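You operate a simulated robot arm through the tools that you are given. There is no shell and no other tool. Be economical: measure what you need, move in short steps, check, and stop when the job is done.

Carry out the task below with a simulated two-armed robot. There is one attempt and no reset: what you move stays moved.

JOB
Put the tan clipboard on the packing bench away on the top of the issue table. Put the teal cup on the packing bench away on the service bench. Put two of the white shards from the inside of the sieve in the black tray. Push the trays door shut. Shut the lower drawer. Take the blue tag from the corner table and put it on the corner of the line. Fetch the green brush from the corner table and set it on the cabinet ledge. Open the rollers drawer, take the purple block from the corner table and leave it in the inside of the rollers drawer and shut the drawer again. Take the comb on the corner table and put it away on the top of the load bench. Do these in any order. Set down upright: teal cup, purple block, comb.

It is judged by the outcome, as a careful person would: the job done as asked, and still so three seconds after it is handed in. It fails if anything else is knocked over, pushed out of place, dropped, spilled or broken.

ROBOT AND FRAMES
Two 7-joint arms with two-finger parallel grippers on one trunk, on a base that drives. Base frame: it is fixed to the floor where the robot stands at the start and does not move with it; the origin is under the middle of the robot, x ahead of it, y to its left, z up; the surface under the hand at the start is at about z = 860. Readings come in mm, rad, newtons and seconds.
The left shoulder is at the start at [110, 169, 1436], the right one opposite. With the tool pointing down near the work surface each hand reaches from about 440 to 740 mm from the robot's upright axis, wherever it stands, measured 20 degrees to its own side. Places, roughly: black tray (20x20x5 cm) [-1500, 400, 900]; blue tag [5000, 8000, 1000]; cabinet ledge (78x18 cm) [3840, 8480, 880]; comb (15x5x10 cm) [5100, 8500, 900]; corner of the line (24x24 cm) [4120, 9000, 920]; green brush (9x6x8 cm) [5100, 8100, 900]; inside of the rollers drawer [4700, 9200, 700]; lower drawer [1300, 3500, 400]; purple block (3x5x7 cm) [5200, 8300, 900]; rollers drawer [4700, 9300, 500]; service bench [500, 12200, 900]; tan clipboard [750, -250, 750]; teal cup (6x6x7 cm) [900, 100, 900]; top of the issue table [-600, -2900, 900]; top of the load bench [-1700, 3600, 800]; trays door [-100, 2900, 500]; white shard (5x4x2 cm) [-1600, 1000, 1000]. Payload 1.57 kg a hand.
The TCP of each hand is the grasp point between the finger pads, 30 mm short of the fingertips. In the tool frame z runs along the fingers and y along their closing line. Largest opening 80 mm; finger width 17, thickness 12; the body of the gripper, 40 by 82 mm, starts 80 mm behind the TCP.
Orientation is told as [roll, pitch, yaw] about the base's x, y, z axes, in that order, counted from this pose: with the fingers straight down and closing along the base's y, the tool's x points along the base's -x, its y along +y and its z along -z.

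CONTROLS
- The arms move only by the tool arm_command. It takes "left_moves", "right_moves" or both (then of equal length, played together; a hand with none holds still); each is a list of rows, each an object (a shift or turn left out is 0, a gripper value left out holds the last) with "claw": the gripper command, from -1 (fully open) to 1 (shut), values between in proportion; "dp": the shift along the tool's x, y, z in mm, a list of three; "rot": the turn, a rotation vector about the tool's x, y, z in rad, a list of three. In form: [{"claw": claw, "dp": [dx, dy, dz], "rot": [rx, ry, rz]}, ...]. A call has 1 to 10 rows; each row is the pose to reach, as a shift and turn from the pose commanded when the call began, along the tool's axes at that moment. A row lasts 0.2 s, in which the tool goes at most 50 mm and 0.15 rad; a call with a longer step from one row to the next is refused whole, and so is a gripper value outside its range. A pose out of reach is approached as far as the arm can. The call stops where the force on the tool passes 40 N (or 10 N more than at its start, if that is more) or the arm is blocked; 0.2 s more then pass. The fingers move at their own pace (about 72 mm/s each) and stop on an object; they squeeze with about 41 N. The grip force told is the motor's: it shows also when the fingers shut on nothing. Time passes only in rows, and 0.2 s behind the last, so rows that repeat a pose let the fingers close. The reply holds the time, the measured pose of the TCP, the force on the tool along the base axes, the opening and the grip force, in the units named above and with some noise, with the torque about the TCP (base axes, N m) and any sound that the robot's microphone picked up.
- Cameras (640 x 400 px; columns grow to the right, rows downward): "scene" is now at [157.4, 4.8, 1622.1]; the picture's right is [0.03, -1.00, 0.00], its down [-0.74, -0.02, -0.68] and it looks along [0.68, 0.02, -0.74] (base axes); focal length 269 px, centre (320, 200). "left" rides on the left gripper at [72, 7, -122] in its tool frame; the picture's right is [-0.09, 1.00, 0.00], its down [-0.84, -0.08, -0.54] and it looks along [-0.54, -0.05, 0.84] (tool axes); focal length 238 px, centre (320, 200). "right" rides on the right gripper at [72, -7, -122] in its tool frame; the picture's right is [0.09, 1.00, 0.00], its down [-0.84, 0.08, -0.54] and it looks along [-0.54, 0.05, 0.84] (tool axes); focal length 238 px, centre (320, 200). There is no depth. A picture from a camera that has moved, and an enlarged one, comes with that camera's place and axes in the base frame and with its lens.
- snapshot(camera): a new picture of that camera. No time passes.
- move_column(by): slides the trunk up (or, below 0, down) by that many mm; the arms and the scene camera ride with it, the base frame stays. It gives what a move gives, with no picture.
- roll_base(legs): drives the robot by 1 to 6 legs, each [ahead, left, turn to the left] in mm, mm and rad, along the robot's own axes; the way and the turn of a leg run together, so that a leg with both is an arc; at most 1500 mm and 3.142 rad a leg. The arms and the cameras ride along, it lands a little off, and it stops where it bumps. It gives what a move gives.
- aim_head(pan, tilt): turns the head with the scene camera to pan (to the left, within 1.501 rad either way) and tilt (down, from -0.506 to 1.204), counted from straight ahead of the robot. It gives what a move gives.
- close_up(camera, box): a new picture of the part [left, top, right, bottom] of that camera's present view, enlarged. No time passes.
- sign_off(): hands the job in; it is judged then, once.

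Go step by step. Nothing tells you exact positions but the pictures and the camera data: compare them with the known pose of the tool, close in by small moves and look again before you grip or let go. The budget is 525 turns and 298 pictures, counting those below and the enlarged ones. Unless the task says otherwise, let go and move clear before handing in, and close with one line.

The tools are called after ">>>" as name(argument=value, ...) on one line, values as JSON. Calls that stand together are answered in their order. arm_command: Moves the arms, as the interface text tells. Its arguments: {"type":"object","properties":{"left_moves":{"type":"array","items":{"type":"object","properties":{"claw":{"type":"number"},"dp":{"type":"array","items":{"type":"number"}},"rot":{"type":"array","items":{"type":"number"}}}}},"right_moves":{"type":"array","items":{"type":"object","properties":{"claw":{"type":"number"},"dp":{"type":"array","items":{"type":"number"}},"rot":{"type":"array","items":{"type":"number"}}}}}},"required":[]} The other tools are called the same way: move_column (by) slides the trunk up or down; roll_base (legs) drives the base; aim_head (pan, tilt) turns the head that bears the scene camera; snapshot (camera) takes a picture; close_up (camera, box) takes an enlarged picture of a part of a camera's view; sign_off () hands the job in.

At the start:

```text
t: 0.0
left_tcp_pos: [663.1, 255.6, 1112.2]
left_orientation: [-0.001, 0.0, -0.002]
left_force: [-0.7, 0.1, -0.2]
left_wrist_torque: [-0.01, 0.02, -0.01]
left_gripper_width: 79.9
left_grasp_force: 0.0
right_tcp_pos: [662.7, -260.3, 1108.5]
right_orientation: [-0.001, 0.001, 0.0]
right_force: [0.1, 0.6, -0.3]
right_wrist_torque: [-0.01, -0.01, -0.01]
right_gripper_width: 80.0
right_grasp_force: 0.0
trunk travel left (down, up): [-750.0, 140.0]
robot x, y, heading: [0.6, 1.8, -0.003]
head pan, tilt: [0.031, 0.829]
```

scene: 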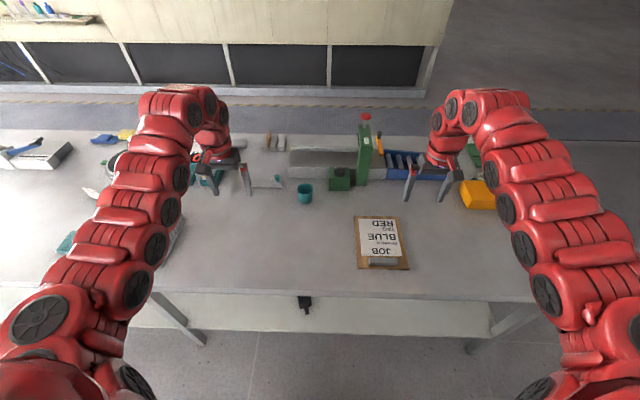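
right: 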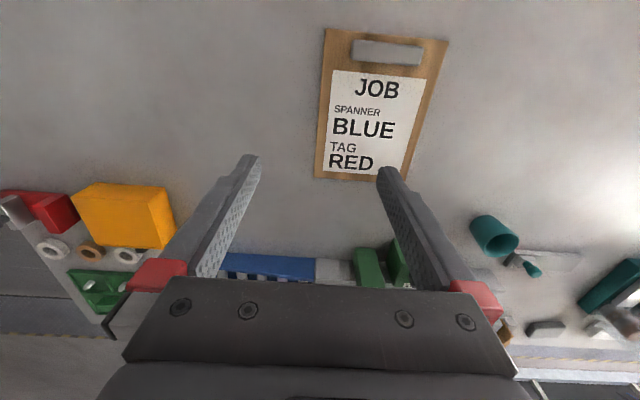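
left: 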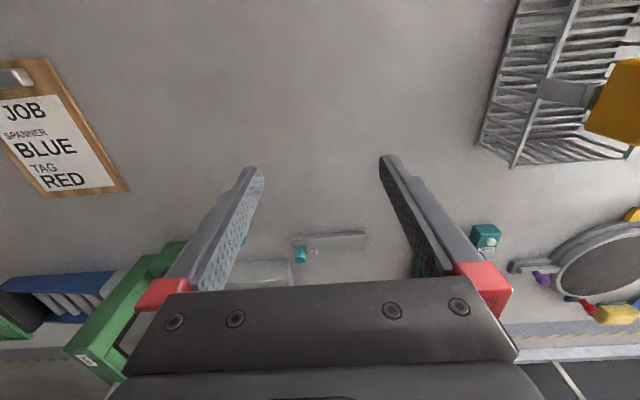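

I see the clipboard near [665,-185] with its clip facing me, and the teal cup left of it. I'll look closer before touching anything.

>>> close_up(camera="scene", box=[280, 130, 440, 290])

>>> close_up(camera="right", box=[300, 10, 560, 200])

>>> aim_head(pan=1.4, tilt=0.3)

```text
2.50 times, centred on (360, 210) of scene
camera zoom: at [157.4, 4.8, 1622.1], right [0.03, -1.0, 0.0], down [-0.74, -0.02, -0.68], along [0.68, 0.02, -0.74], focal length 673 px, centre (220, 175)
```

zoom: 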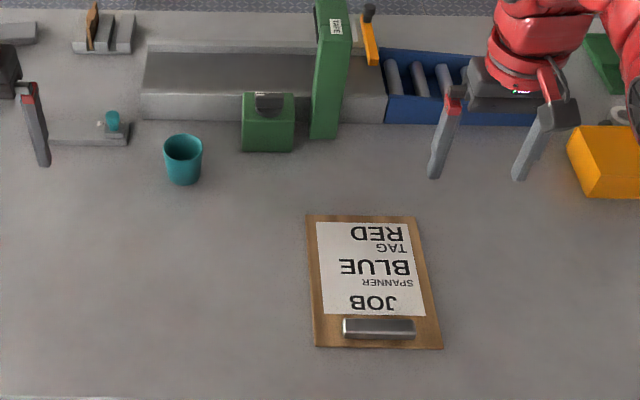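

```text
2.11 times, centred on (430, 105) of right
camera zoom: at [590.6, -266.7, 1230.4], right [-0.09, 1.0, 0.0], down [0.84, 0.08, 0.54], along [0.54, 0.05, -0.84], focal length 502 px, centre (88, 400)
```

zoom: 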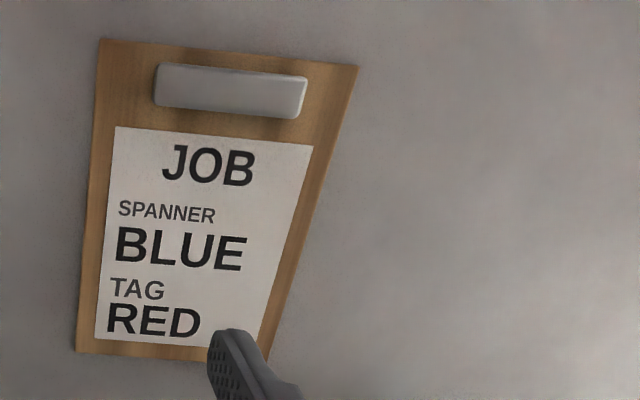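

```text
t: 1.5
left_tcp_pos: [664.2, 255.4, 1111.6]
left_orientation: [0.001, -0.001, 0.0]
left_force: [0.5, 1.1, 1.2]
left_wrist_torque: [0.01, 0.01, -0.03]
left_gripper_width: 80.0
left_grasp_force: 0.0
right_tcp_pos: [660.8, -259.9, 1107.3]
right_orientation: [-0.001, 0.001, 0.0]
right_force: [0.1, -0.1, 0.3]
right_wrist_torque: [0.01, 0.04, -0.03]
right_gripper_width: 80.0
right_grasp_force: 0.1
trunk travel left (down, up): [-750.0, 140.0]
robot x, y, heading: [2.9, -1.4, 0.0]
head pan, tilt: [1.4, 0.3]
```

The clip is a raised bar I can pinch along its short side. Looking around the room first.

>>> snapshot(camera="scene")

>>> aim_head(pan=-1.45, tilt=0.3)

>>> snapshot(camera="scene")

>>> aim_head(pan=0.0, tilt=0.3)

>>> snapshot(camera="scene")

```text
292 pictures are left
camera scene: at [94.2, 94.4, 1668.8], right [0.99, -0.17, 0.0], down [-0.05, -0.29, -0.96], along [0.16, 0.94, -0.3], focal length 269 px, centre (320, 200)
```

scene: 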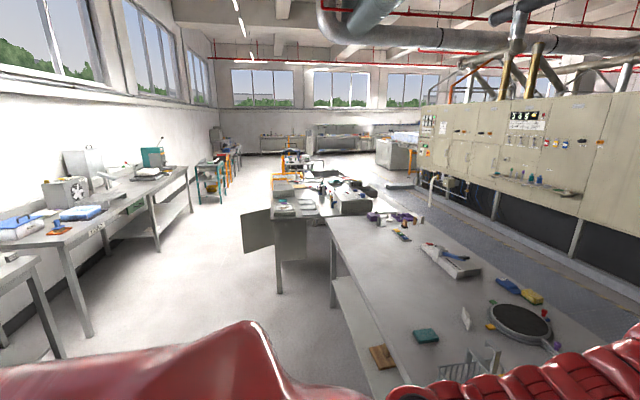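

```text
t: 4.0
left_tcp_pos: [662.8, 255.8, 1111.1]
left_orientation: [0.001, 0.001, 0.0]
left_force: [0.0, -0.5, 0.3]
left_wrist_torque: [-0.02, 0.01, 0.03]
left_gripper_width: 80.1
left_grasp_force: 0.0
right_tcp_pos: [662.1, -260.5, 1108.2]
right_orientation: [0.0, 0.0, -0.001]
right_force: [-0.3, 0.5, 0.0]
right_wrist_torque: [0.02, -0.01, -0.02]
right_gripper_width: 80.0
right_grasp_force: 0.0
trunk travel left (down, up): [-750.0, 140.0]
robot x, y, heading: [-2.9, -1.3, -0.002]
head pan, tilt: [-1.45, 0.3]
```

```text
291 pictures are left
camera scene: at [89.5, -90.3, 1668.8], right [-0.99, -0.12, 0.0], down [-0.04, 0.29, -0.96], along [0.12, -0.95, -0.3], focal length 269 px, centre (320, 200)
```

scene: 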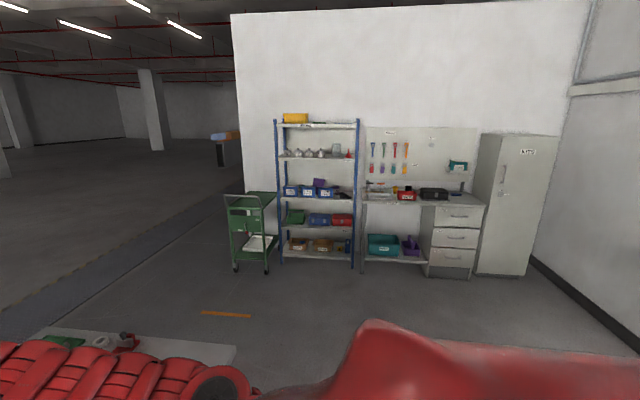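

```text
t: 5.6
left_tcp_pos: [664.4, 255.3, 1112.4]
left_orientation: [-0.001, 0.002, 0.0]
left_force: [0.9, 0.3, -0.4]
left_wrist_torque: [0.02, 0.02, -0.01]
left_gripper_width: 79.8
left_grasp_force: 0.0
right_tcp_pos: [661.3, -260.6, 1107.3]
right_orientation: [-0.001, 0.0, 0.0]
right_force: [-0.1, 0.4, -0.1]
right_wrist_torque: [0.03, -0.01, -0.01]
right_gripper_width: 80.0
right_grasp_force: 0.0
trunk travel left (down, up): [-750.0, 140.0]
robot x, y, heading: [2.9, -1.6, 0.003]
head pan, tilt: [0.0, 0.3]
```

```text
290 pictures are left
camera scene: at [171.6, 2.3, 1668.8], right [0.0, -1.0, 0.0], down [-0.3, 0.0, -0.96], along [0.96, 0.0, -0.3], focal length 269 px, centre (320, 200)
```

scene: 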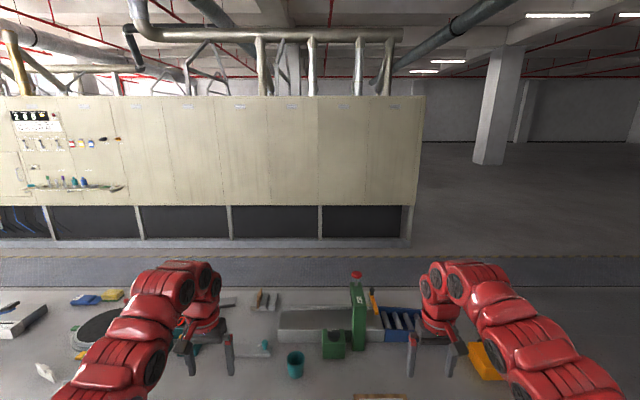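

The issue table (pegboard table by the KITS cabinet) is behind-right; work benches lie ahead and left. First I bring the right hand over the clip, about [589,-181], turned so the fingers close along x.

>>> arm_command(right_moves=[{"dp": [7, 8, 15], "rot": [0, 0, -0.15], "claw": -1}, {"dp": [14, 16, 30], "rot": [0, 0, -0.3]}, {"dp": [21, 24, 45], "rot": [0, 0, -0.45]}, {"dp": [29, 32, 60], "rot": [0, 0, -0.6]}, {"dp": [36, 40, 75], "rot": [0, 0, -0.75]}, {"dp": [43, 48, 90], "rot": [0, 0, -0.9]}, {"dp": [50, 56, 105], "rot": [0, 0, -1.05]}, {"dp": [58, 64, 120], "rot": [0, 0, -1.2]}, {"dp": [65, 72, 135], "rot": [0, 0, -1.35]}, {"dp": [73, 80, 150], "rot": [0, 0, -1.49]}])

>>> snapshot(camera="right")

```text
t: 7.8
left_tcp_pos: [663.8, 257.4, 1111.3]
left_orientation: [0.0, 0.001, 0.001]
left_force: [-0.3, 0.2, 0.2]
left_wrist_torque: [0.0, 0.01, 0.01]
left_gripper_width: 79.8
left_grasp_force: 0.0
right_tcp_pos: [594.6, -181.3, 949.1]
right_orientation: [-0.001, 0.002, 1.49]
right_force: [-0.3, 0.3, -0.2]
right_wrist_torque: [-0.01, -0.01, -0.01]
right_gripper_width: 79.9
right_grasp_force: 0.0
right hand out of reach, approached as far as the arm can: row 4, 5, 6, 7, 8, 9, 10
trunk travel left (down, up): [-750.0, 140.0]
robot x, y, heading: [1.0, 0.1, 0.0]
head pan, tilt: [0.0, 0.3]
```

```text
289 pictures are left
camera right: at [594.6, -253.2, 1071.4], right [-1.0, -0.01, 0.0], down [-0.01, 0.84, 0.54], along [0.0, 0.54, -0.84], focal length 238 px, centre (320, 200)
```

right: 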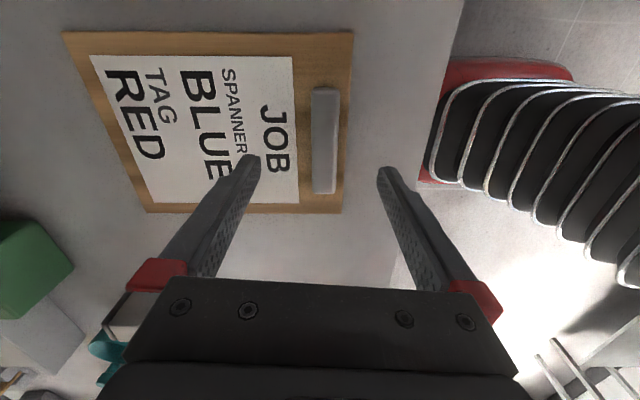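

Clip is centred between the fingers. Descending around it.

>>> arm_command(right_moves=[{"dp": [0, 3, 20]}, {"dp": [0, 4, 40]}, {"dp": [0, 4, 50]}, {"dp": [0, 4, 52]}])

>>> snapshot(camera="right")

```text
t: 8.8
left_tcp_pos: [664.8, 256.0, 1110.6]
left_orientation: [0.0, 0.0, 0.0]
left_force: [-0.5, -0.9, -0.3]
left_wrist_torque: [0.0, 0.02, 0.0]
left_gripper_width: 79.9
left_grasp_force: 0.0
right_tcp_pos: [590.1, -180.5, 897.1]
right_orientation: [-0.001, 0.0, 1.491]
right_force: [0.9, 1.0, -0.3]
right_wrist_torque: [-0.01, 0.03, -0.02]
right_gripper_width: 80.3
right_grasp_force: 0.1
trunk travel left (down, up): [-750.0, 140.0]
robot x, y, heading: [-3.5, -1.8, 0.003]
head pan, tilt: [0.0, 0.3]
```

```text
288 pictures are left
camera right: at [591.2, -252.3, 1020.4], right [-1.0, -0.01, 0.0], down [-0.01, 0.84, 0.54], along [-0.01, 0.54, -0.84], focal length 238 px, centre (320, 200)
```

right: 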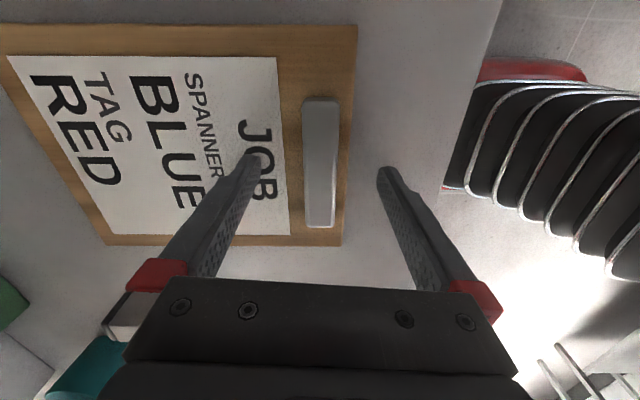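

>>> arm_command(right_moves=[{"dp": [0, 0, 2], "claw": 1}, {"dp": [0, 0, 2]}, {"dp": [0, 0, 2]}, {"dp": [0, 0, 2]}, {"dp": [0, 0, 2]}])

>>> snapshot(camera="right")

```text
t: 10.0
left_tcp_pos: [664.2, 256.8, 1111.6]
left_orientation: [0.002, -0.001, -0.001]
left_force: [0.2, 0.5, -0.1]
left_wrist_torque: [-0.03, 0.03, -0.03]
left_gripper_width: 80.1
left_grasp_force: 0.0
right_tcp_pos: [589.3, -180.4, 896.6]
right_orientation: [0.001, 0.0, 1.489]
right_force: [-0.3, 0.7, 0.5]
right_wrist_torque: [0.07, 0.01, 0.08]
right_gripper_width: 21.6
right_grasp_force: 34.6
trunk travel left (down, up): [-750.0, 140.0]
robot x, y, heading: [-1.9, -2.0, -0.0]
head pan, tilt: [0.0, 0.3]
```

```text
287 pictures are left
camera right: at [590.8, -252.5, 1017.5], right [-1.0, -0.01, 0.0], down [-0.01, 0.84, 0.54], along [-0.01, 0.54, -0.84], focal length 238 px, centre (320, 200)
```

right: 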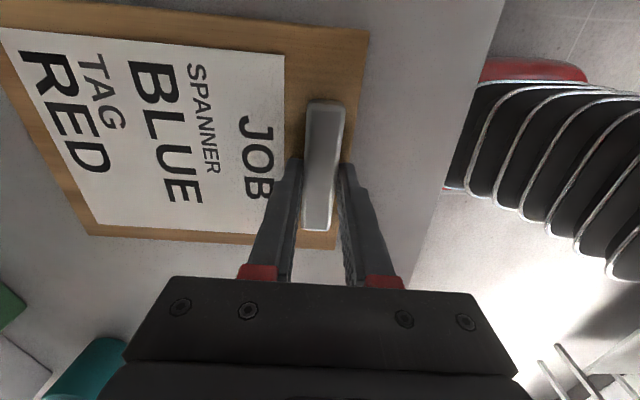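

Gripped (width 21.6, 35 N). Lifting gently to 60 mm.

>>> arm_command(right_moves=[{"dp": [0, 0, -8]}, {"dp": [0, 0, -20]}, {"dp": [0, 0, -40]}, {"dp": [0, 0, -60]}, {"dp": [0, 0, -60]}])

>>> snapshot(camera="right")

```text
t: 11.2
left_tcp_pos: [664.7, 256.3, 1109.9]
left_orientation: [0.0, -0.002, 0.001]
left_force: [0.7, 0.3, 0.6]
left_wrist_torque: [-0.02, 0.01, 0.02]
left_gripper_width: 80.1
left_grasp_force: 0.0
right_tcp_pos: [591.5, -179.7, 946.8]
right_orientation: [-0.001, 0.001, 1.491]
right_force: [0.9, -0.9, -2.4]
right_wrist_torque: [0.05, 0.18, -0.01]
right_gripper_width: 21.3
right_grasp_force: 34.2
right hand out of reach, approached as far as the arm can: row 4, 5
trunk travel left (down, up): [-750.0, 140.0]
robot x, y, heading: [-1.2, -0.6, -0.004]
head pan, tilt: [0.0, 0.3]
```

```text
286 pictures are left
camera right: at [592.3, -252.0, 1069.7], right [-1.0, -0.01, 0.0], down [-0.01, 0.84, 0.54], along [-0.01, 0.54, -0.84], focal length 238 px, centre (320, 200)
```

right: 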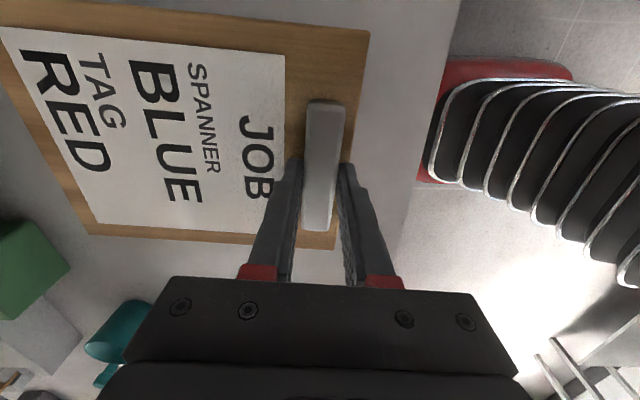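

Clipboard is lifted firmly. Raising the trunk, backing away and turning toward the issue table.

>>> move_column(by=100)

>>> roll_base(legs=[[-500, 0, 0], [0, 0, -1.571], [1000, 0, 0]])

>>> aim_head(pan=0.0, tilt=0.5)

>>> snapshot(camera="scene")

```text
t: 12.5
left_tcp_pos: [663.7, 256.1, 1211.2]
left_orientation: [0.0, 0.001, 0.0]
left_force: [-0.8, 0.1, 0.6]
left_wrist_torque: [-0.01, -0.01, 0.02]
left_gripper_width: 80.2
left_grasp_force: 0.1
right_tcp_pos: [592.1, -178.6, 1047.0]
right_orientation: [-0.001, 0.002, 1.491]
right_force: [0.5, -0.1, -2.7]
right_wrist_torque: [0.01, 0.18, 0.0]
right_gripper_width: 21.3
right_grasp_force: 34.7
trunk travel left (down, up): [-850.0, 40.0]
robot x, y, heading: [0.6, 1.9, -0.004]
head pan, tilt: [0.0, 0.3]
```

```text
t: 24.0
left_tcp_pos: [-228.8, -1682.1, 1211.3]
left_orientation: [-0.002, 0.001, -1.575]
left_force: [0.5, 0.5, -0.3]
left_wrist_torque: [0.02, 0.01, 0.0]
left_gripper_width: 80.0
left_grasp_force: 0.0
right_tcp_pos: [-663.7, -1607.8, 1047.5]
right_orientation: [-0.001, 0.0, -0.086]
right_force: [-0.1, -0.2, -1.7]
right_wrist_torque: [0.16, -0.02, -0.01]
right_gripper_width: 21.3
right_grasp_force: 34.9
trunk travel left (down, up): [-850.0, 40.0]
robot x, y, heading: [-480.5, -1014.7, -1.577]
head pan, tilt: [0.0, 0.3]
```

```text
t: 24.8
left_tcp_pos: [-228.2, -1683.0, 1211.2]
left_orientation: [-0.001, 0.002, -1.575]
left_force: [0.6, 0.2, -0.3]
left_wrist_torque: [0.01, 0.0, 0.01]
left_gripper_width: 79.7
left_grasp_force: 0.2
right_tcp_pos: [-663.8, -1607.6, 1046.5]
right_orientation: [-0.002, -0.001, -0.086]
right_force: [1.5, 0.0, -2.2]
right_wrist_torque: [0.15, -0.01, -0.03]
right_gripper_width: 21.6
right_grasp_force: 34.8
trunk travel left (down, up): [-850.0, 40.0]
robot x, y, heading: [-481.7, -1015.5, -1.578]
head pan, tilt: [0.0, 0.499]
```

```text
285 pictures are left
camera scene: at [-483.4, -1186.4, 1750.4], right [-1.0, 0.01, 0.0], down [0.0, 0.48, -0.88], along [0.0, -0.88, -0.48], focal length 269 px, centre (320, 200)
```

scene: 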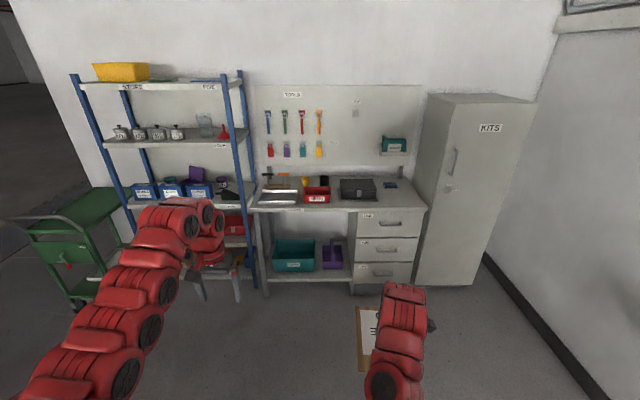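

>>> close_up(camera="scene", box=[240, 140, 440, 240])

```text
3.20 times, centred on (340, 190) of scene
camera zoom: at [-483.4, -1186.4, 1750.4], right [-1.0, 0.01, 0.0], down [0.0, 0.48, -0.88], along [0.0, -0.88, -0.48], focal length 861 px, centre (256, 232)
```

zoom: 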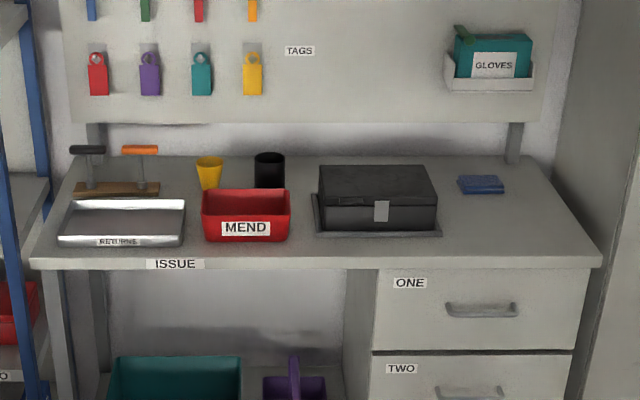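

Free area is the right end of the issue table in front of the blue book. Driving to set the clipboard over it.

>>> roll_base(legs=[[0, -346, 0], [980, 0, 0]])

>>> aim_head(pan=-0.25, tilt=0.9)

>>> snapshot(camera="scene")

>>> snapshot(camera="right")

```text
t: 31.8
left_tcp_pos: [-567.0, -2679.8, 1210.6]
left_orientation: [0.0, 0.001, -1.569]
left_force: [-0.5, 0.2, -1.0]
left_wrist_torque: [0.02, 0.02, -0.01]
left_gripper_width: 79.9
left_grasp_force: 0.1
right_tcp_pos: [-1003.9, -2608.6, 1047.2]
right_orientation: [-0.004, 0.0, -0.078]
right_force: [0.7, -0.4, -2.5]
right_wrist_torque: [0.19, -0.05, 0.01]
right_gripper_width: 21.6
right_grasp_force: 34.6
trunk travel left (down, up): [-850.0, 40.0]
robot x, y, heading: [-828.2, -2018.7, -1.569]
head pan, tilt: [0.0, 0.499]
```

```text
t: 32.7
left_tcp_pos: [-568.3, -2681.3, 1212.2]
left_orientation: [0.0, -0.001, -1.569]
left_force: [-0.1, -0.6, 0.3]
left_wrist_torque: [0.01, 0.03, 0.0]
left_gripper_width: 79.8
left_grasp_force: 0.1
right_tcp_pos: [-1004.8, -2608.4, 1048.2]
right_orientation: [-0.002, 0.001, -0.078]
right_force: [-0.3, 0.5, -2.0]
right_wrist_torque: [0.16, 0.0, -0.03]
right_gripper_width: 21.4
right_grasp_force: 34.8
trunk travel left (down, up): [-850.0, 40.0]
robot x, y, heading: [-826.1, -2016.4, -1.572]
head pan, tilt: [-0.25, 0.901]
```

```text
283 pictures are left
camera scene: at [-845.3, -2168.7, 1716.6], right [-0.97, 0.25, 0.0], down [0.19, 0.76, -0.62], along [-0.15, -0.6, -0.78], focal length 269 px, centre (320, 200)
```

scene: 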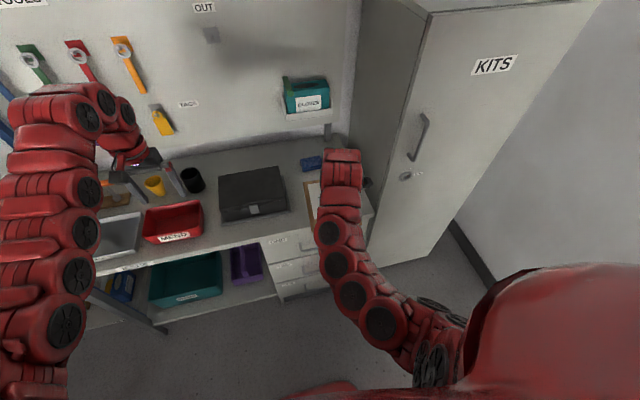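

```text
282 pictures are left
camera right: at [-1075.7, -2609.2, 1169.7], right [-0.01, 1.0, 0.0], down [0.84, 0.01, 0.54], along [0.54, 0.01, -0.84], focal length 238 px, centre (320, 200)
```

right: 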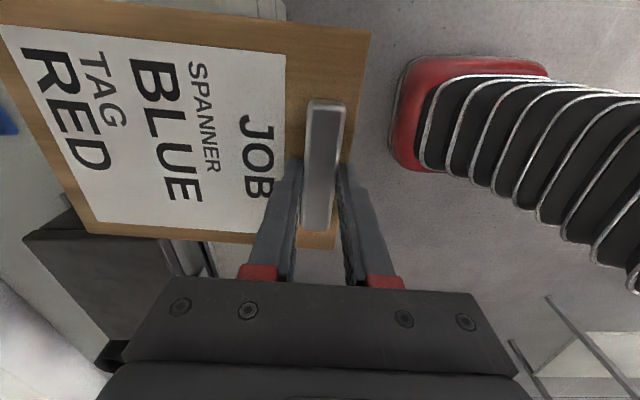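

>>> roll_base(legs=[[105, 0, 0]])

>>> move_column(by=-80)

>>> snapshot(camera="right")

>>> snapshot(camera="scene")

```text
t: 33.9
left_tcp_pos: [-569.2, -2788.5, 1211.4]
left_orientation: [0.001, -0.001, -1.574]
left_force: [0.2, 0.7, 0.6]
left_wrist_torque: [-0.01, 0.01, 0.01]
left_gripper_width: 79.9
left_grasp_force: 0.0
right_tcp_pos: [-1004.9, -2715.1, 1047.7]
right_orientation: [-0.002, -0.001, -0.082]
right_force: [-1.1, 1.4, -2.1]
right_wrist_torque: [0.18, -0.01, 0.01]
right_gripper_width: 21.5
right_grasp_force: 34.8
trunk travel left (down, up): [-850.0, 40.0]
robot x, y, heading: [-823.9, -2124.2, -1.571]
head pan, tilt: [-0.25, 0.901]
```

```text
t: 35.0
left_tcp_pos: [-570.5, -2789.1, 1129.7]
left_orientation: [-0.002, 0.0, -1.573]
left_force: [0.9, 0.5, 0.7]
left_wrist_torque: [0.01, 0.02, 0.0]
left_gripper_width: 80.0
left_grasp_force: 0.1
right_tcp_pos: [-1004.8, -2715.6, 966.6]
right_orientation: [-0.003, 0.0, -0.082]
right_force: [-0.6, -0.2, -1.8]
right_wrist_torque: [0.14, -0.04, -0.02]
right_gripper_width: 21.4
right_grasp_force: 34.2
trunk travel left (down, up): [-770.0, 120.0]
robot x, y, heading: [-825.3, -2126.1, -1.571]
head pan, tilt: [-0.25, 0.901]
```

```text
281 pictures are left
camera right: at [-1077.3, -2716.1, 1089.6], right [-0.01, 1.0, 0.0], down [0.84, 0.01, 0.54], along [0.54, 0.0, -0.84], focal length 238 px, centre (320, 200)
```

right: 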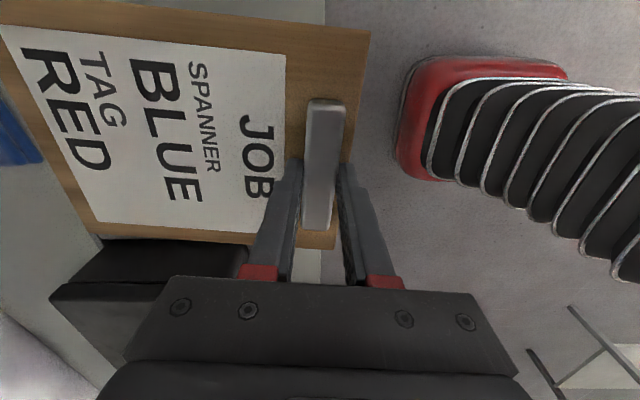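

```text
280 pictures are left
camera scene: at [-845.8, -2276.2, 1636.5], right [-0.97, 0.25, 0.0], down [0.19, 0.76, -0.62], along [-0.15, -0.6, -0.78], focal length 269 px, centre (320, 200)
```

scene: 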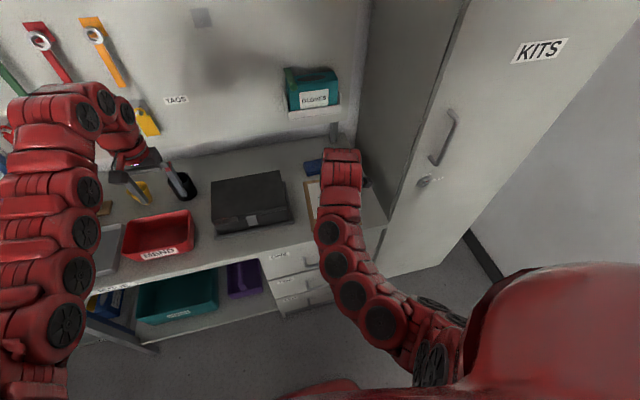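

The table edge is about y=-2715, so I move 45 mm further in, then lower.

>>> roll_base(legs=[[48, 0, 0]])

>>> move_column(by=-25)

>>> snapshot(camera="right")

```text
t: 36.0
left_tcp_pos: [-568.7, -2831.7, 1132.5]
left_orientation: [0.001, -0.002, -1.573]
left_force: [0.4, 0.7, -1.0]
left_wrist_torque: [-0.02, 0.03, 0.0]
left_gripper_width: 80.0
left_grasp_force: 0.1
right_tcp_pos: [-1005.3, -2759.0, 969.7]
right_orientation: [-0.003, 0.0, -0.082]
right_force: [0.4, -0.1, -2.6]
right_wrist_torque: [0.13, -0.02, 0.01]
right_gripper_width: 21.3
right_grasp_force: 35.1
trunk travel left (down, up): [-770.0, 120.0]
robot x, y, heading: [-826.3, -2171.7, -1.576]
head pan, tilt: [-0.25, 0.901]
```

```text
t: 36.7
left_tcp_pos: [-568.8, -2836.4, 1105.5]
left_orientation: [0.001, 0.001, -1.571]
left_force: [-0.9, 0.2, 0.3]
left_wrist_torque: [0.02, -0.01, -0.01]
left_gripper_width: 80.3
left_grasp_force: 0.0
right_tcp_pos: [-1006.3, -2763.3, 942.1]
right_orientation: [-0.001, 0.0, -0.082]
right_force: [-0.4, -0.5, -2.1]
right_wrist_torque: [0.13, -0.05, -0.03]
right_gripper_width: 21.7
right_grasp_force: 34.4
trunk travel left (down, up): [-745.0, 145.0]
robot x, y, heading: [-826.7, -2169.1, -1.574]
head pan, tilt: [-0.25, 0.901]
```

```text
279 pictures are left
camera right: at [-1077.4, -2763.4, 1063.8], right [-0.01, 1.0, 0.0], down [0.84, 0.01, 0.54], along [0.54, 0.01, -0.84], focal length 238 px, centre (320, 200)
```

right: 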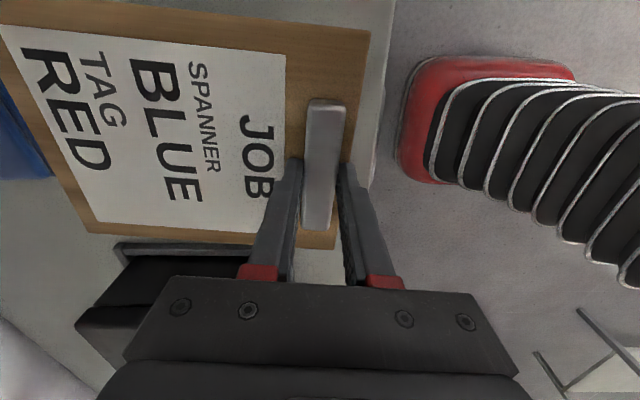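

The book's near edge is ~y=-2958 and case rim x=-926; I shift the board 15 mm right, square it, then lower slowly until contact.

>>> arm_command(right_moves=[{"dp": [8, 0, 0], "rot": [0, 0, -0.04]}, {"dp": [15, 0, 0], "rot": [0, 0, -0.08]}, {"dp": [15, 0, 4], "rot": [0, 0, -0.08]}, {"dp": [15, 0, 8], "rot": [0, 0, -0.08]}])

>>> snapshot(camera="right")

```text
t: 37.7
left_tcp_pos: [-569.6, -2836.7, 1105.3]
left_orientation: [-0.001, 0.001, -1.574]
left_force: [0.0, 0.0, -0.5]
left_wrist_torque: [0.0, 0.01, 0.0]
left_gripper_width: 80.2
left_grasp_force: 0.2
right_tcp_pos: [-1021.0, -2760.1, 935.1]
right_orientation: [0.0, 0.0, -0.004]
right_force: [-0.2, -0.1, -2.9]
right_wrist_torque: [0.16, -0.01, 0.0]
right_gripper_width: 21.4
right_grasp_force: 33.6
trunk travel left (down, up): [-745.0, 145.0]
robot x, y, heading: [-825.3, -2171.1, -1.574]
head pan, tilt: [-0.25, 0.901]
```

```text
278 pictures are left
camera right: at [-1092.6, -2767.0, 1057.3], right [-0.09, 1.0, 0.0], down [0.84, 0.08, 0.54], along [0.54, 0.05, -0.84], focal length 238 px, centre (320, 200)
```

right: 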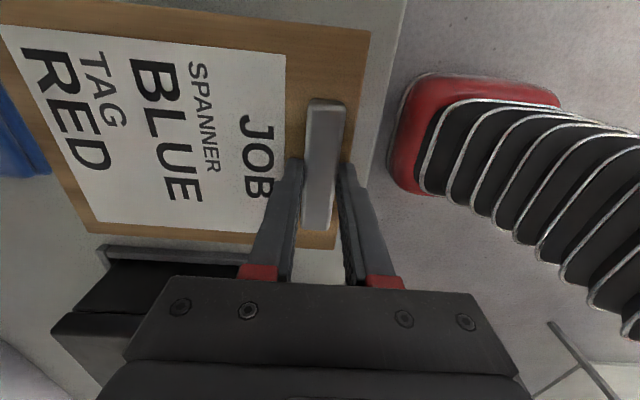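

>>> arm_command(right_moves=[{"dp": [0, 0, 3]}, {"dp": [0, 0, 6]}, {"dp": [0, 0, 9]}, {"dp": [0, 0, 12]}, {"dp": [0, 0, 15]}])

```text
t: 38.9
left_tcp_pos: [-569.4, -2835.2, 1106.1]
left_orientation: [0.001, 0.001, -1.573]
left_force: [-0.1, -0.5, 0.2]
left_wrist_torque: [0.0, 0.01, 0.0]
left_gripper_width: 79.8
left_grasp_force: 0.1
right_tcp_pos: [-1021.0, -2760.0, 919.3]
right_orientation: [-0.001, -0.001, -0.001]
right_force: [0.4, -0.2, -2.1]
right_wrist_torque: [0.15, 0.0, 0.0]
right_gripper_width: 21.6
right_grasp_force: 35.1
trunk travel left (down, up): [-745.0, 145.0]
robot x, y, heading: [-821.4, -2171.5, -1.57]
head pan, tilt: [-0.25, 0.901]
```

>>> arm_command(right_moves=[{"dp": [0, 0, 2]}, {"dp": [0, 0, 4]}, {"dp": [0, 0, 6]}, {"dp": [0, 0, 8]}, {"dp": [0, 0, 10]}])

>>> snapshot(camera="right")

```text
t: 40.1
left_tcp_pos: [-569.7, -2835.9, 1106.2]
left_orientation: [0.001, 0.0, -1.574]
left_force: [-0.4, -0.3, 0.7]
left_wrist_torque: [-0.01, -0.02, -0.01]
left_gripper_width: 79.9
left_grasp_force: 0.1
right_tcp_pos: [-1020.9, -2761.1, 910.4]
right_orientation: [-0.003, 0.001, -0.002]
right_force: [-0.5, -0.1, -1.7]
right_wrist_torque: [0.19, -0.02, -0.01]
right_gripper_width: 21.3
right_grasp_force: 34.6
trunk travel left (down, up): [-745.0, 145.0]
robot x, y, heading: [-824.7, -2172.0, -1.577]
head pan, tilt: [-0.25, 0.901]
```

```text
277 pictures are left
camera right: at [-1092.2, -2768.2, 1032.2], right [-0.09, 1.0, 0.0], down [0.84, 0.08, 0.54], along [0.54, 0.05, -0.84], focal length 238 px, centre (320, 200)
```

right: 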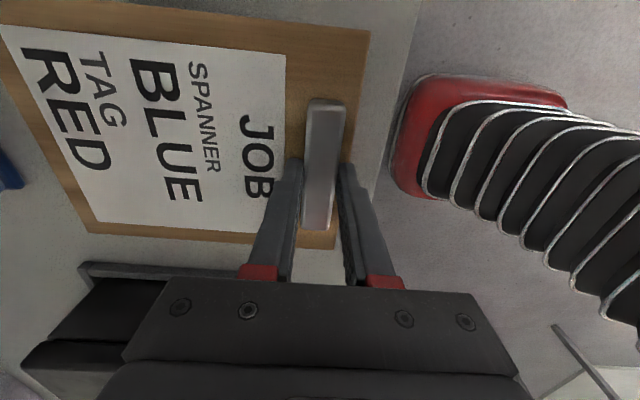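

>>> arm_command(right_moves=[{"dp": [0, 0, 3]}, {"dp": [0, 0, 6]}, {"dp": [0, 0, 9]}, {"dp": [0, 0, 12]}, {"dp": [0, 0, 15]}, {"dp": [0, 0, 18]}, {"dp": [0, 0, 21]}])

>>> snapshot(camera="right")

```text
t: 41.7
left_tcp_pos: [-568.6, -2830.9, 1108.5]
left_orientation: [-0.001, -0.003, -1.573]
left_force: [0.9, -0.7, 0.5]
left_wrist_torque: [-0.04, 0.02, 0.01]
left_gripper_width: 80.0
left_grasp_force: 0.1
right_tcp_pos: [-1019.9, -2761.4, 895.2]
right_orientation: [-0.017, -0.001, -0.002]
right_force: [-0.1, 6.9, 24.3]
right_wrist_torque: [0.97, 0.02, 0.02]
right_gripper_width: 21.5
right_grasp_force: 34.6
trunk travel left (down, up): [-745.0, 145.0]
robot x, y, heading: [-823.2, -2172.9, -1.571]
head pan, tilt: [-0.25, 0.901]
stopped in row 7 (right hand): the force on the tool passed its limit at 44 N (the readings are from after the stop); the commanded pose is now the measured one
```

```text
276 pictures are left
camera right: at [-1091.8, -2766.0, 1017.8], right [-0.09, 1.0, -0.01], down [0.84, 0.08, 0.54], along [0.54, 0.04, -0.84], focal length 238 px, centre (320, 200)
```

right: 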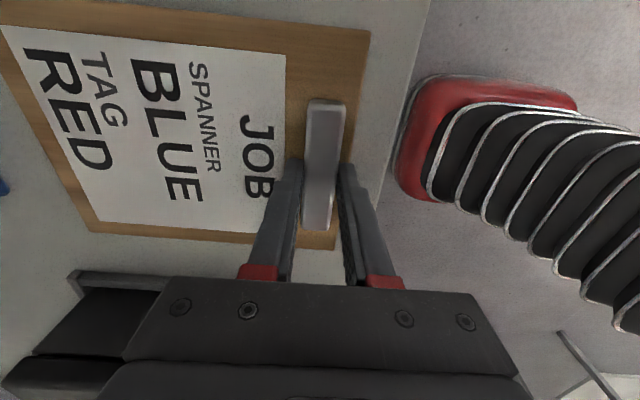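

Board is on the table. Opening and rising straight up.

>>> arm_command(right_moves=[{"dp": [0, 0, -1]}, {"dp": [0, 0, -1], "claw": -0.2}, {"dp": [0, 0, -1]}, {"dp": [0, 0, -1]}, {"dp": [0, 0, -10]}, {"dp": [0, 0, -30]}, {"dp": [0, 0, -50]}])

>>> snapshot(camera="right")

```text
t: 43.3
left_tcp_pos: [-569.6, -2835.7, 1107.3]
left_orientation: [0.001, -0.001, -1.569]
left_force: [-0.4, 0.2, 0.5]
left_wrist_torque: [-0.01, 0.03, -0.01]
left_gripper_width: 80.1
left_grasp_force: 0.1
right_tcp_pos: [-1018.9, -2762.9, 941.0]
right_orientation: [-0.01, 0.001, -0.003]
right_force: [0.9, 0.2, 0.2]
right_wrist_torque: [-0.03, -0.02, 0.0]
right_gripper_width: 48.1
right_grasp_force: 0.0
trunk travel left (down, up): [-745.0, 145.0]
robot x, y, heading: [-823.3, -2168.0, -1.576]
head pan, tilt: [-0.25, 0.901]
```

```text
275 pictures are left
camera right: at [-1091.0, -2768.3, 1064.8], right [-0.09, 1.0, -0.01], down [0.84, 0.08, 0.54], along [0.54, 0.04, -0.84], focal length 238 px, centre (320, 200)
```

right: 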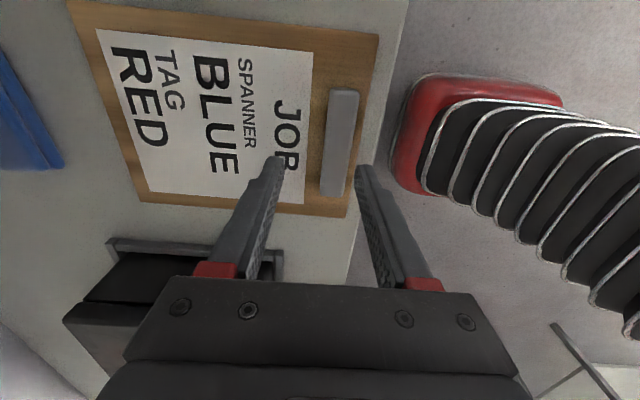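

Clipboard placed. Raising, backing out toward the black tray bench behind the start, and restoring the right wrist.

>>> move_column(by=100)

>>> roll_base(legs=[[-700, 0, 0], [-800, 350, 0], [0, 0, -1.571]])

>>> arm_command(right_moves=[{"rot": [0, 0, 0.15], "claw": -1}, {"rot": [0, 0, 0.3]}, {"rot": [0, 0, 0.45]}, {"rot": [0, 0, 0.6]}, {"rot": [0, 0, 0.75]}, {"rot": [0, 0, 0.9]}, {"rot": [0, 0, 1.05]}, {"rot": [0, 0, 1.2]}, {"rot": [0, 0, 1.35]}, {"rot": [0.01, 0, 1.5]}])

>>> aim_head(pan=-0.5, tilt=0.5)

>>> snapshot(camera="scene")

```text
t: 44.6
left_tcp_pos: [-570.2, -2835.5, 1205.6]
left_orientation: [0.0, -0.001, -1.572]
left_force: [-0.9, -0.6, -0.9]
left_wrist_torque: [0.0, 0.01, -0.01]
left_gripper_width: 80.2
left_grasp_force: 0.1
right_tcp_pos: [-1020.3, -2763.7, 1042.2]
right_orientation: [-0.01, 0.002, -0.002]
right_force: [0.3, 0.2, 0.1]
right_wrist_torque: [0.03, 0.02, -0.01]
right_gripper_width: 47.9
right_grasp_force: 0.1
trunk travel left (down, up): [-845.0, 45.0]
robot x, y, heading: [-825.3, -2172.3, -1.573]
head pan, tilt: [-0.25, 0.901]
```

```text
t: 56.5
left_tcp_pos: [-1155.9, -926.3, 1205.1]
left_orientation: [0.0, 0.001, 3.13]
left_force: [0.0, 0.1, -0.7]
left_wrist_torque: [-0.01, 0.0, 0.0]
left_gripper_width: 80.0
left_grasp_force: 0.1
right_tcp_pos: [-1079.2, -477.9, 1042.8]
right_orientation: [-0.01, 0.002, -1.582]
right_force: [1.1, 1.0, -0.2]
right_wrist_torque: [-0.05, -0.02, 0.01]
right_gripper_width: 48.0
right_grasp_force: 0.1
trunk travel left (down, up): [-845.0, 45.0]
robot x, y, heading: [-488.2, -675.6, 3.137]
head pan, tilt: [-0.25, 0.901]
```

```text
t: 58.6
left_tcp_pos: [-1155.3, -926.8, 1206.4]
left_orientation: [0.0, -0.002, 3.129]
left_force: [0.2, 1.0, 0.8]
left_wrist_torque: [0.01, 0.01, 0.01]
left_gripper_width: 80.4
left_grasp_force: 0.1
right_tcp_pos: [-1079.7, -477.0, 1042.1]
right_orientation: [-0.01, -0.017, -3.088]
right_force: [0.2, -0.5, 0.3]
right_wrist_torque: [0.02, -0.01, -0.01]
right_gripper_width: 80.2
right_grasp_force: 0.1
trunk travel left (down, up): [-845.0, 45.0]
robot x, y, heading: [-492.2, -681.7, 3.128]
head pan, tilt: [-0.25, 0.901]
```

```text
t: 59.5
left_tcp_pos: [-1155.9, -925.6, 1205.4]
left_orientation: [-0.001, 0.0, 3.129]
left_force: [0.6, 0.5, 1.3]
left_wrist_torque: [0.01, 0.01, 0.04]
left_gripper_width: 80.3
left_grasp_force: 0.0
right_tcp_pos: [-1078.6, -477.2, 1042.0]
right_orientation: [-0.01, -0.017, -3.083]
right_force: [0.1, 0.1, -0.2]
right_wrist_torque: [0.01, -0.01, 0.02]
right_gripper_width: 80.0
right_grasp_force: 0.1
trunk travel left (down, up): [-845.0, 45.0]
robot x, y, heading: [-489.6, -678.3, 3.133]
head pan, tilt: [-0.499, 0.499]
```

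```text
274 pictures are left
camera scene: at [-651.0, -630.9, 1745.3], right [0.49, 0.87, 0.0], down [0.42, -0.23, -0.88], along [-0.77, 0.43, -0.48], focal length 269 px, centre (320, 200)
```

scene: 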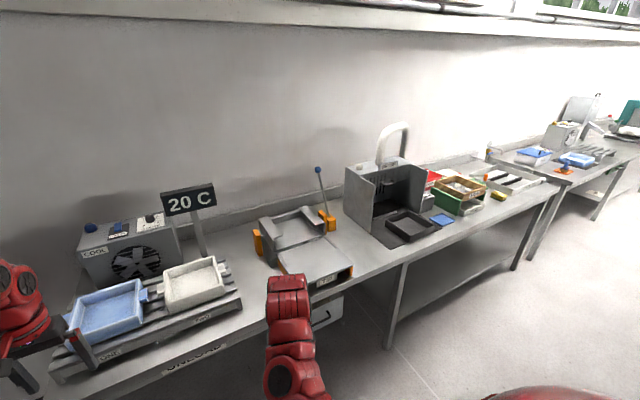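

Black tray at ~[-1500,415] and the sieve (wood-rimmed box) at ~[-1590,950]. Strafing over there.

>>> roll_base(legs=[[0, -1380, 0], [300, 0, 0]])

>>> aim_head(pan=-0.3, tilt=0.75)

>>> snapshot(camera="scene")

```text
t: 68.1
left_tcp_pos: [-1420.4, 500.3, 1207.2]
left_orientation: [0.0, 0.0, 3.106]
left_force: [-0.3, -0.1, 0.4]
left_wrist_torque: [-0.03, 0.0, 0.02]
left_gripper_width: 80.1
left_grasp_force: 0.0
right_tcp_pos: [-1333.3, 948.2, 1042.1]
right_orientation: [-0.008, -0.016, -3.107]
right_force: [-0.6, -0.2, 0.2]
right_wrist_torque: [0.04, -0.02, 0.02]
right_gripper_width: 80.0
right_grasp_force: 0.0
trunk travel left (down, up): [-845.0, 45.0]
robot x, y, heading: [-747.9, 734.2, 3.106]
head pan, tilt: [-0.499, 0.499]
```

```text
t: 68.9
left_tcp_pos: [-1422.6, 499.7, 1205.6]
left_orientation: [0.0, 0.002, 3.108]
left_force: [-0.3, -1.1, -0.5]
left_wrist_torque: [0.02, 0.0, 0.01]
left_gripper_width: 79.9
left_grasp_force: 0.1
right_tcp_pos: [-1336.6, 947.7, 1041.9]
right_orientation: [-0.008, -0.017, -3.107]
right_force: [-0.5, 0.5, 0.2]
right_wrist_torque: [0.02, -0.01, 0.0]
right_gripper_width: 80.2
right_grasp_force: 0.1
trunk travel left (down, up): [-845.0, 45.0]
robot x, y, heading: [-744.4, 733.8, 3.102]
head pan, tilt: [-0.3, 0.75]
```

```text
273 pictures are left
camera scene: at [-911.5, 765.6, 1723.4], right [0.33, 0.94, 0.0], down [0.64, -0.22, -0.73], along [-0.69, 0.24, -0.68], focal length 269 px, centre (320, 200)
```

scene: 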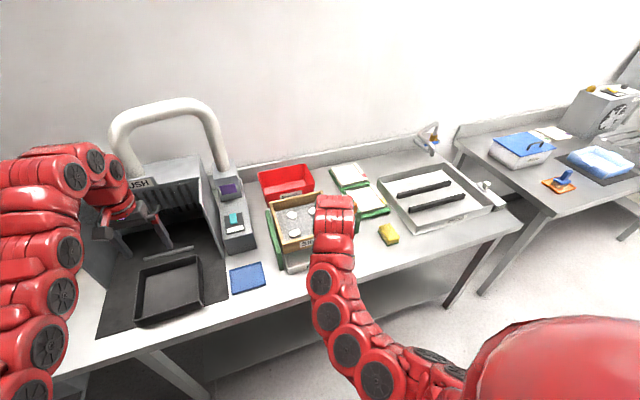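

>>> close_up(camera="scene", box=[220, 140, 360, 290])

>>> snapshot(camera="right")

```text
2.67 times, centred on (290, 215) of scene
camera zoom: at [-911.5, 765.6, 1723.4], right [0.33, 0.94, 0.0], down [0.64, -0.22, -0.73], along [-0.69, 0.24, -0.68], focal length 718 px, centre (400, 160)
```

zoom: 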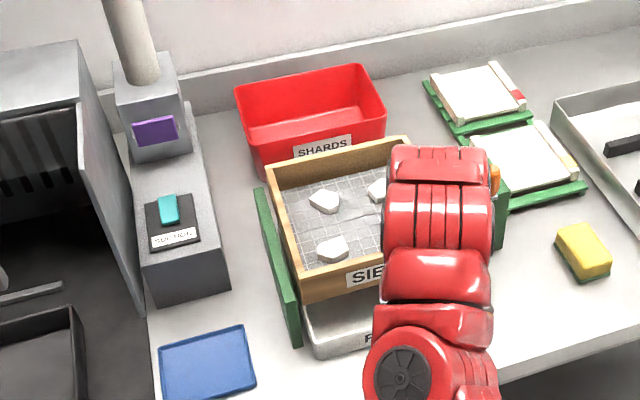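

```text
271 pictures are left
camera right: at [-1261.9, 956.3, 1163.3], right [0.13, -0.99, -0.01], down [-0.82, -0.11, 0.55], along [-0.55, -0.06, -0.83], focal length 238 px, centre (320, 200)
```

right: 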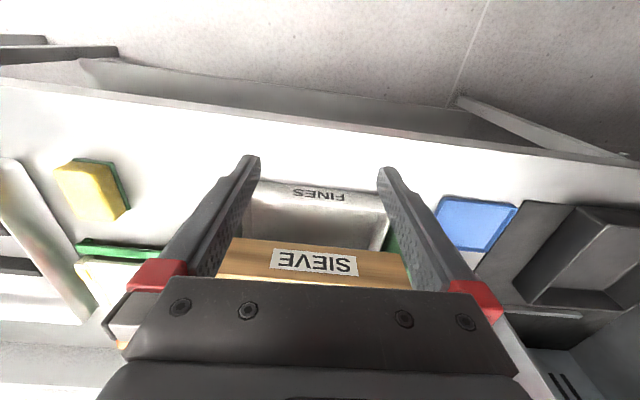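

Sieve holds white shards; front rim near x=-1478, top ~z 990. I raise the trunk and pull the left hand back (tall WASH machine ahead of it) before moving in.

>>> move_column(by=45)

>>> arm_command(left_moves=[{"dp": [45, 0, 0]}, {"dp": [90, 0, 0]}, {"dp": [135, 0, 0]}, {"dp": [180, 0, 0]}, {"dp": [220, 0, 0]}])

>>> snapshot(camera="scene")

```text
t: 69.8
left_tcp_pos: [-1423.4, 501.0, 1250.6]
left_orientation: [0.0, 0.001, 3.107]
left_force: [-0.1, -1.1, 0.8]
left_wrist_torque: [0.02, 0.0, -0.01]
left_gripper_width: 79.7
left_grasp_force: 0.1
right_tcp_pos: [-1335.8, 947.7, 1087.2]
right_orientation: [-0.008, -0.017, -3.108]
right_force: [0.8, -0.1, -0.9]
right_wrist_torque: [0.0, 0.0, 0.03]
right_gripper_width: 79.9
right_grasp_force: 0.2
trunk travel left (down, up): [-890.0, 0.0]
robot x, y, heading: [-749.8, 731.8, 3.112]
head pan, tilt: [-0.3, 0.75]
```

```text
t: 71.0
left_tcp_pos: [-1367.3, 462.4, 1303.9]
left_orientation: [-0.003, 0.002, 3.105]
left_force: [0.6, 0.1, 0.5]
left_wrist_torque: [0.01, 0.03, 0.02]
left_gripper_width: 79.6
left_grasp_force: 0.0
left hand out of reach, approached as far as the arm can: row 1, 2, 3, 4, 5
right_tcp_pos: [-1334.2, 946.4, 1088.1]
right_orientation: [-0.012, -0.019, -3.106]
right_force: [-0.2, 0.6, -0.2]
right_wrist_torque: [0.04, 0.02, 0.03]
right_gripper_width: 79.8
right_grasp_force: 0.1
trunk travel left (down, up): [-890.0, 0.0]
robot x, y, heading: [-752.7, 737.0, 3.108]
head pan, tilt: [-0.3, 0.75]
```

```text
270 pictures are left
camera scene: at [-908.3, 762.7, 1769.0], right [0.33, 0.94, 0.0], down [0.64, -0.22, -0.73], along [-0.69, 0.24, -0.68], focal length 269 px, centre (320, 200)
```

scene: 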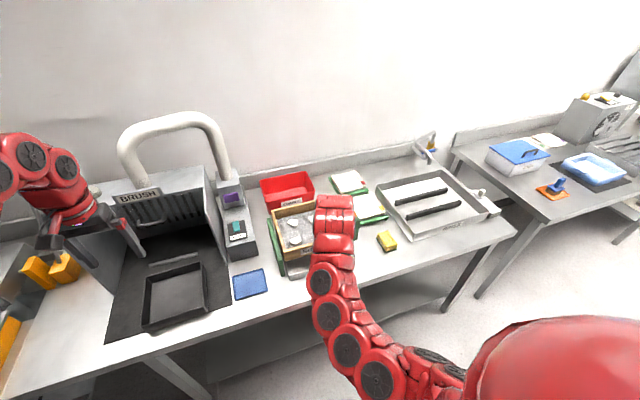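

>>> roll_base(legs=[[120, 0, 0]])

>>> aim_head(pan=0.35, tilt=0.6)

>>> snapshot(camera="scene")

>>> snapshot(camera="left")

>>> snapshot(camera="right")

```text
t: 72.2
left_tcp_pos: [-1487.5, 466.8, 1303.9]
left_orientation: [-0.002, 0.001, 3.11]
left_force: [0.3, -0.1, 1.5]
left_wrist_torque: [-0.01, -0.02, -0.01]
left_gripper_width: 79.8
left_grasp_force: 0.1
right_tcp_pos: [-1456.1, 949.1, 1088.3]
right_orientation: [-0.01, -0.019, -3.103]
right_force: [0.6, -0.2, 0.1]
right_wrist_torque: [0.02, 0.04, 0.01]
right_gripper_width: 79.9
right_grasp_force: 0.0
trunk travel left (down, up): [-890.0, 0.0]
robot x, y, heading: [-868.7, 734.1, 3.111]
head pan, tilt: [-0.3, 0.75]
```

```text
t: 73.3
left_tcp_pos: [-1489.0, 467.3, 1303.6]
left_orientation: [-0.001, 0.002, 3.11]
left_force: [0.0, 0.0, -0.3]
left_wrist_torque: [0.02, 0.0, 0.0]
left_gripper_width: 80.2
left_grasp_force: 0.0
right_tcp_pos: [-1456.8, 951.3, 1088.1]
right_orientation: [-0.008, -0.018, -3.104]
right_force: [-0.6, -0.5, 0.5]
right_wrist_torque: [0.03, -0.02, 0.0]
right_gripper_width: 80.1
right_grasp_force: 0.1
trunk travel left (down, up): [-890.0, 0.0]
robot x, y, heading: [-869.3, 736.7, 3.106]
head pan, tilt: [0.351, 0.6]
```

```text
269 pictures are left
camera scene: at [-1036.3, 714.6, 1781.4], right [-0.31, 0.95, 0.0], down [0.54, 0.18, -0.83], along [-0.78, -0.26, -0.56], focal length 269 px, centre (320, 200)
```

scene: 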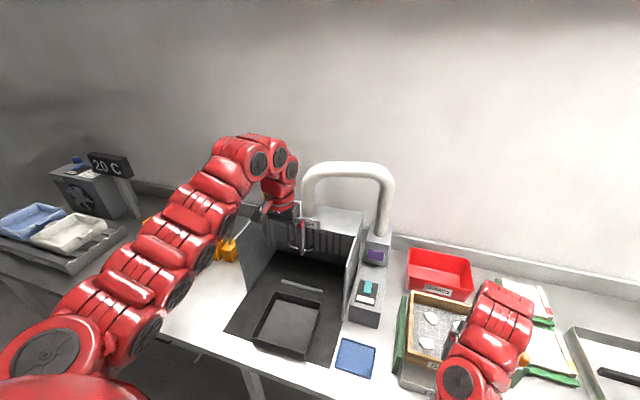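

```text
268 pictures are left
camera left: at [-1415.5, 458.9, 1425.0], right [-0.12, -0.99, 0.0], down [-0.84, 0.1, 0.54], along [-0.54, 0.07, -0.84], focal length 238 px, centre (320, 200)
```

left: 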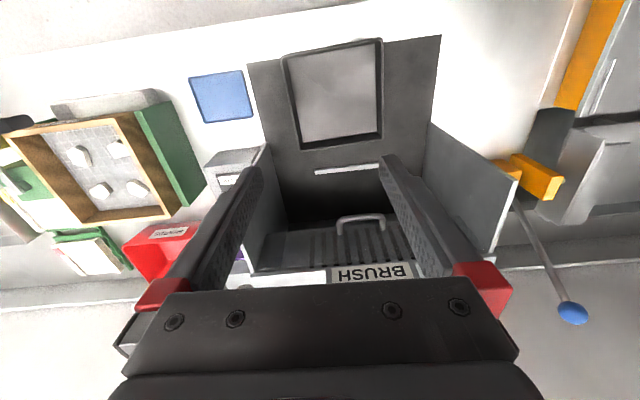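

```text
267 pictures are left
camera right: at [-1382.1, 959.2, 1208.9], right [0.13, -0.99, -0.01], down [-0.82, -0.11, 0.56], along [-0.55, -0.06, -0.83], focal length 238 px, centre (320, 200)
```

right: 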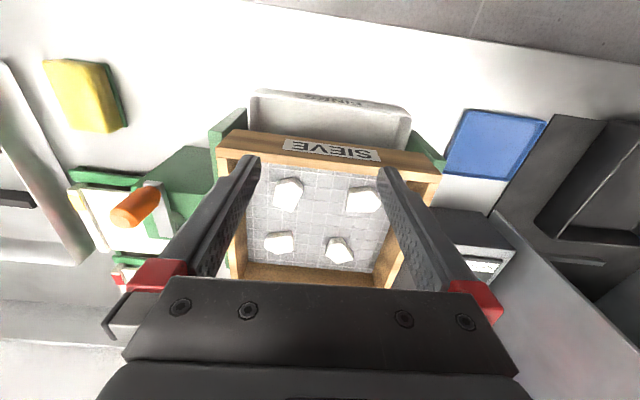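

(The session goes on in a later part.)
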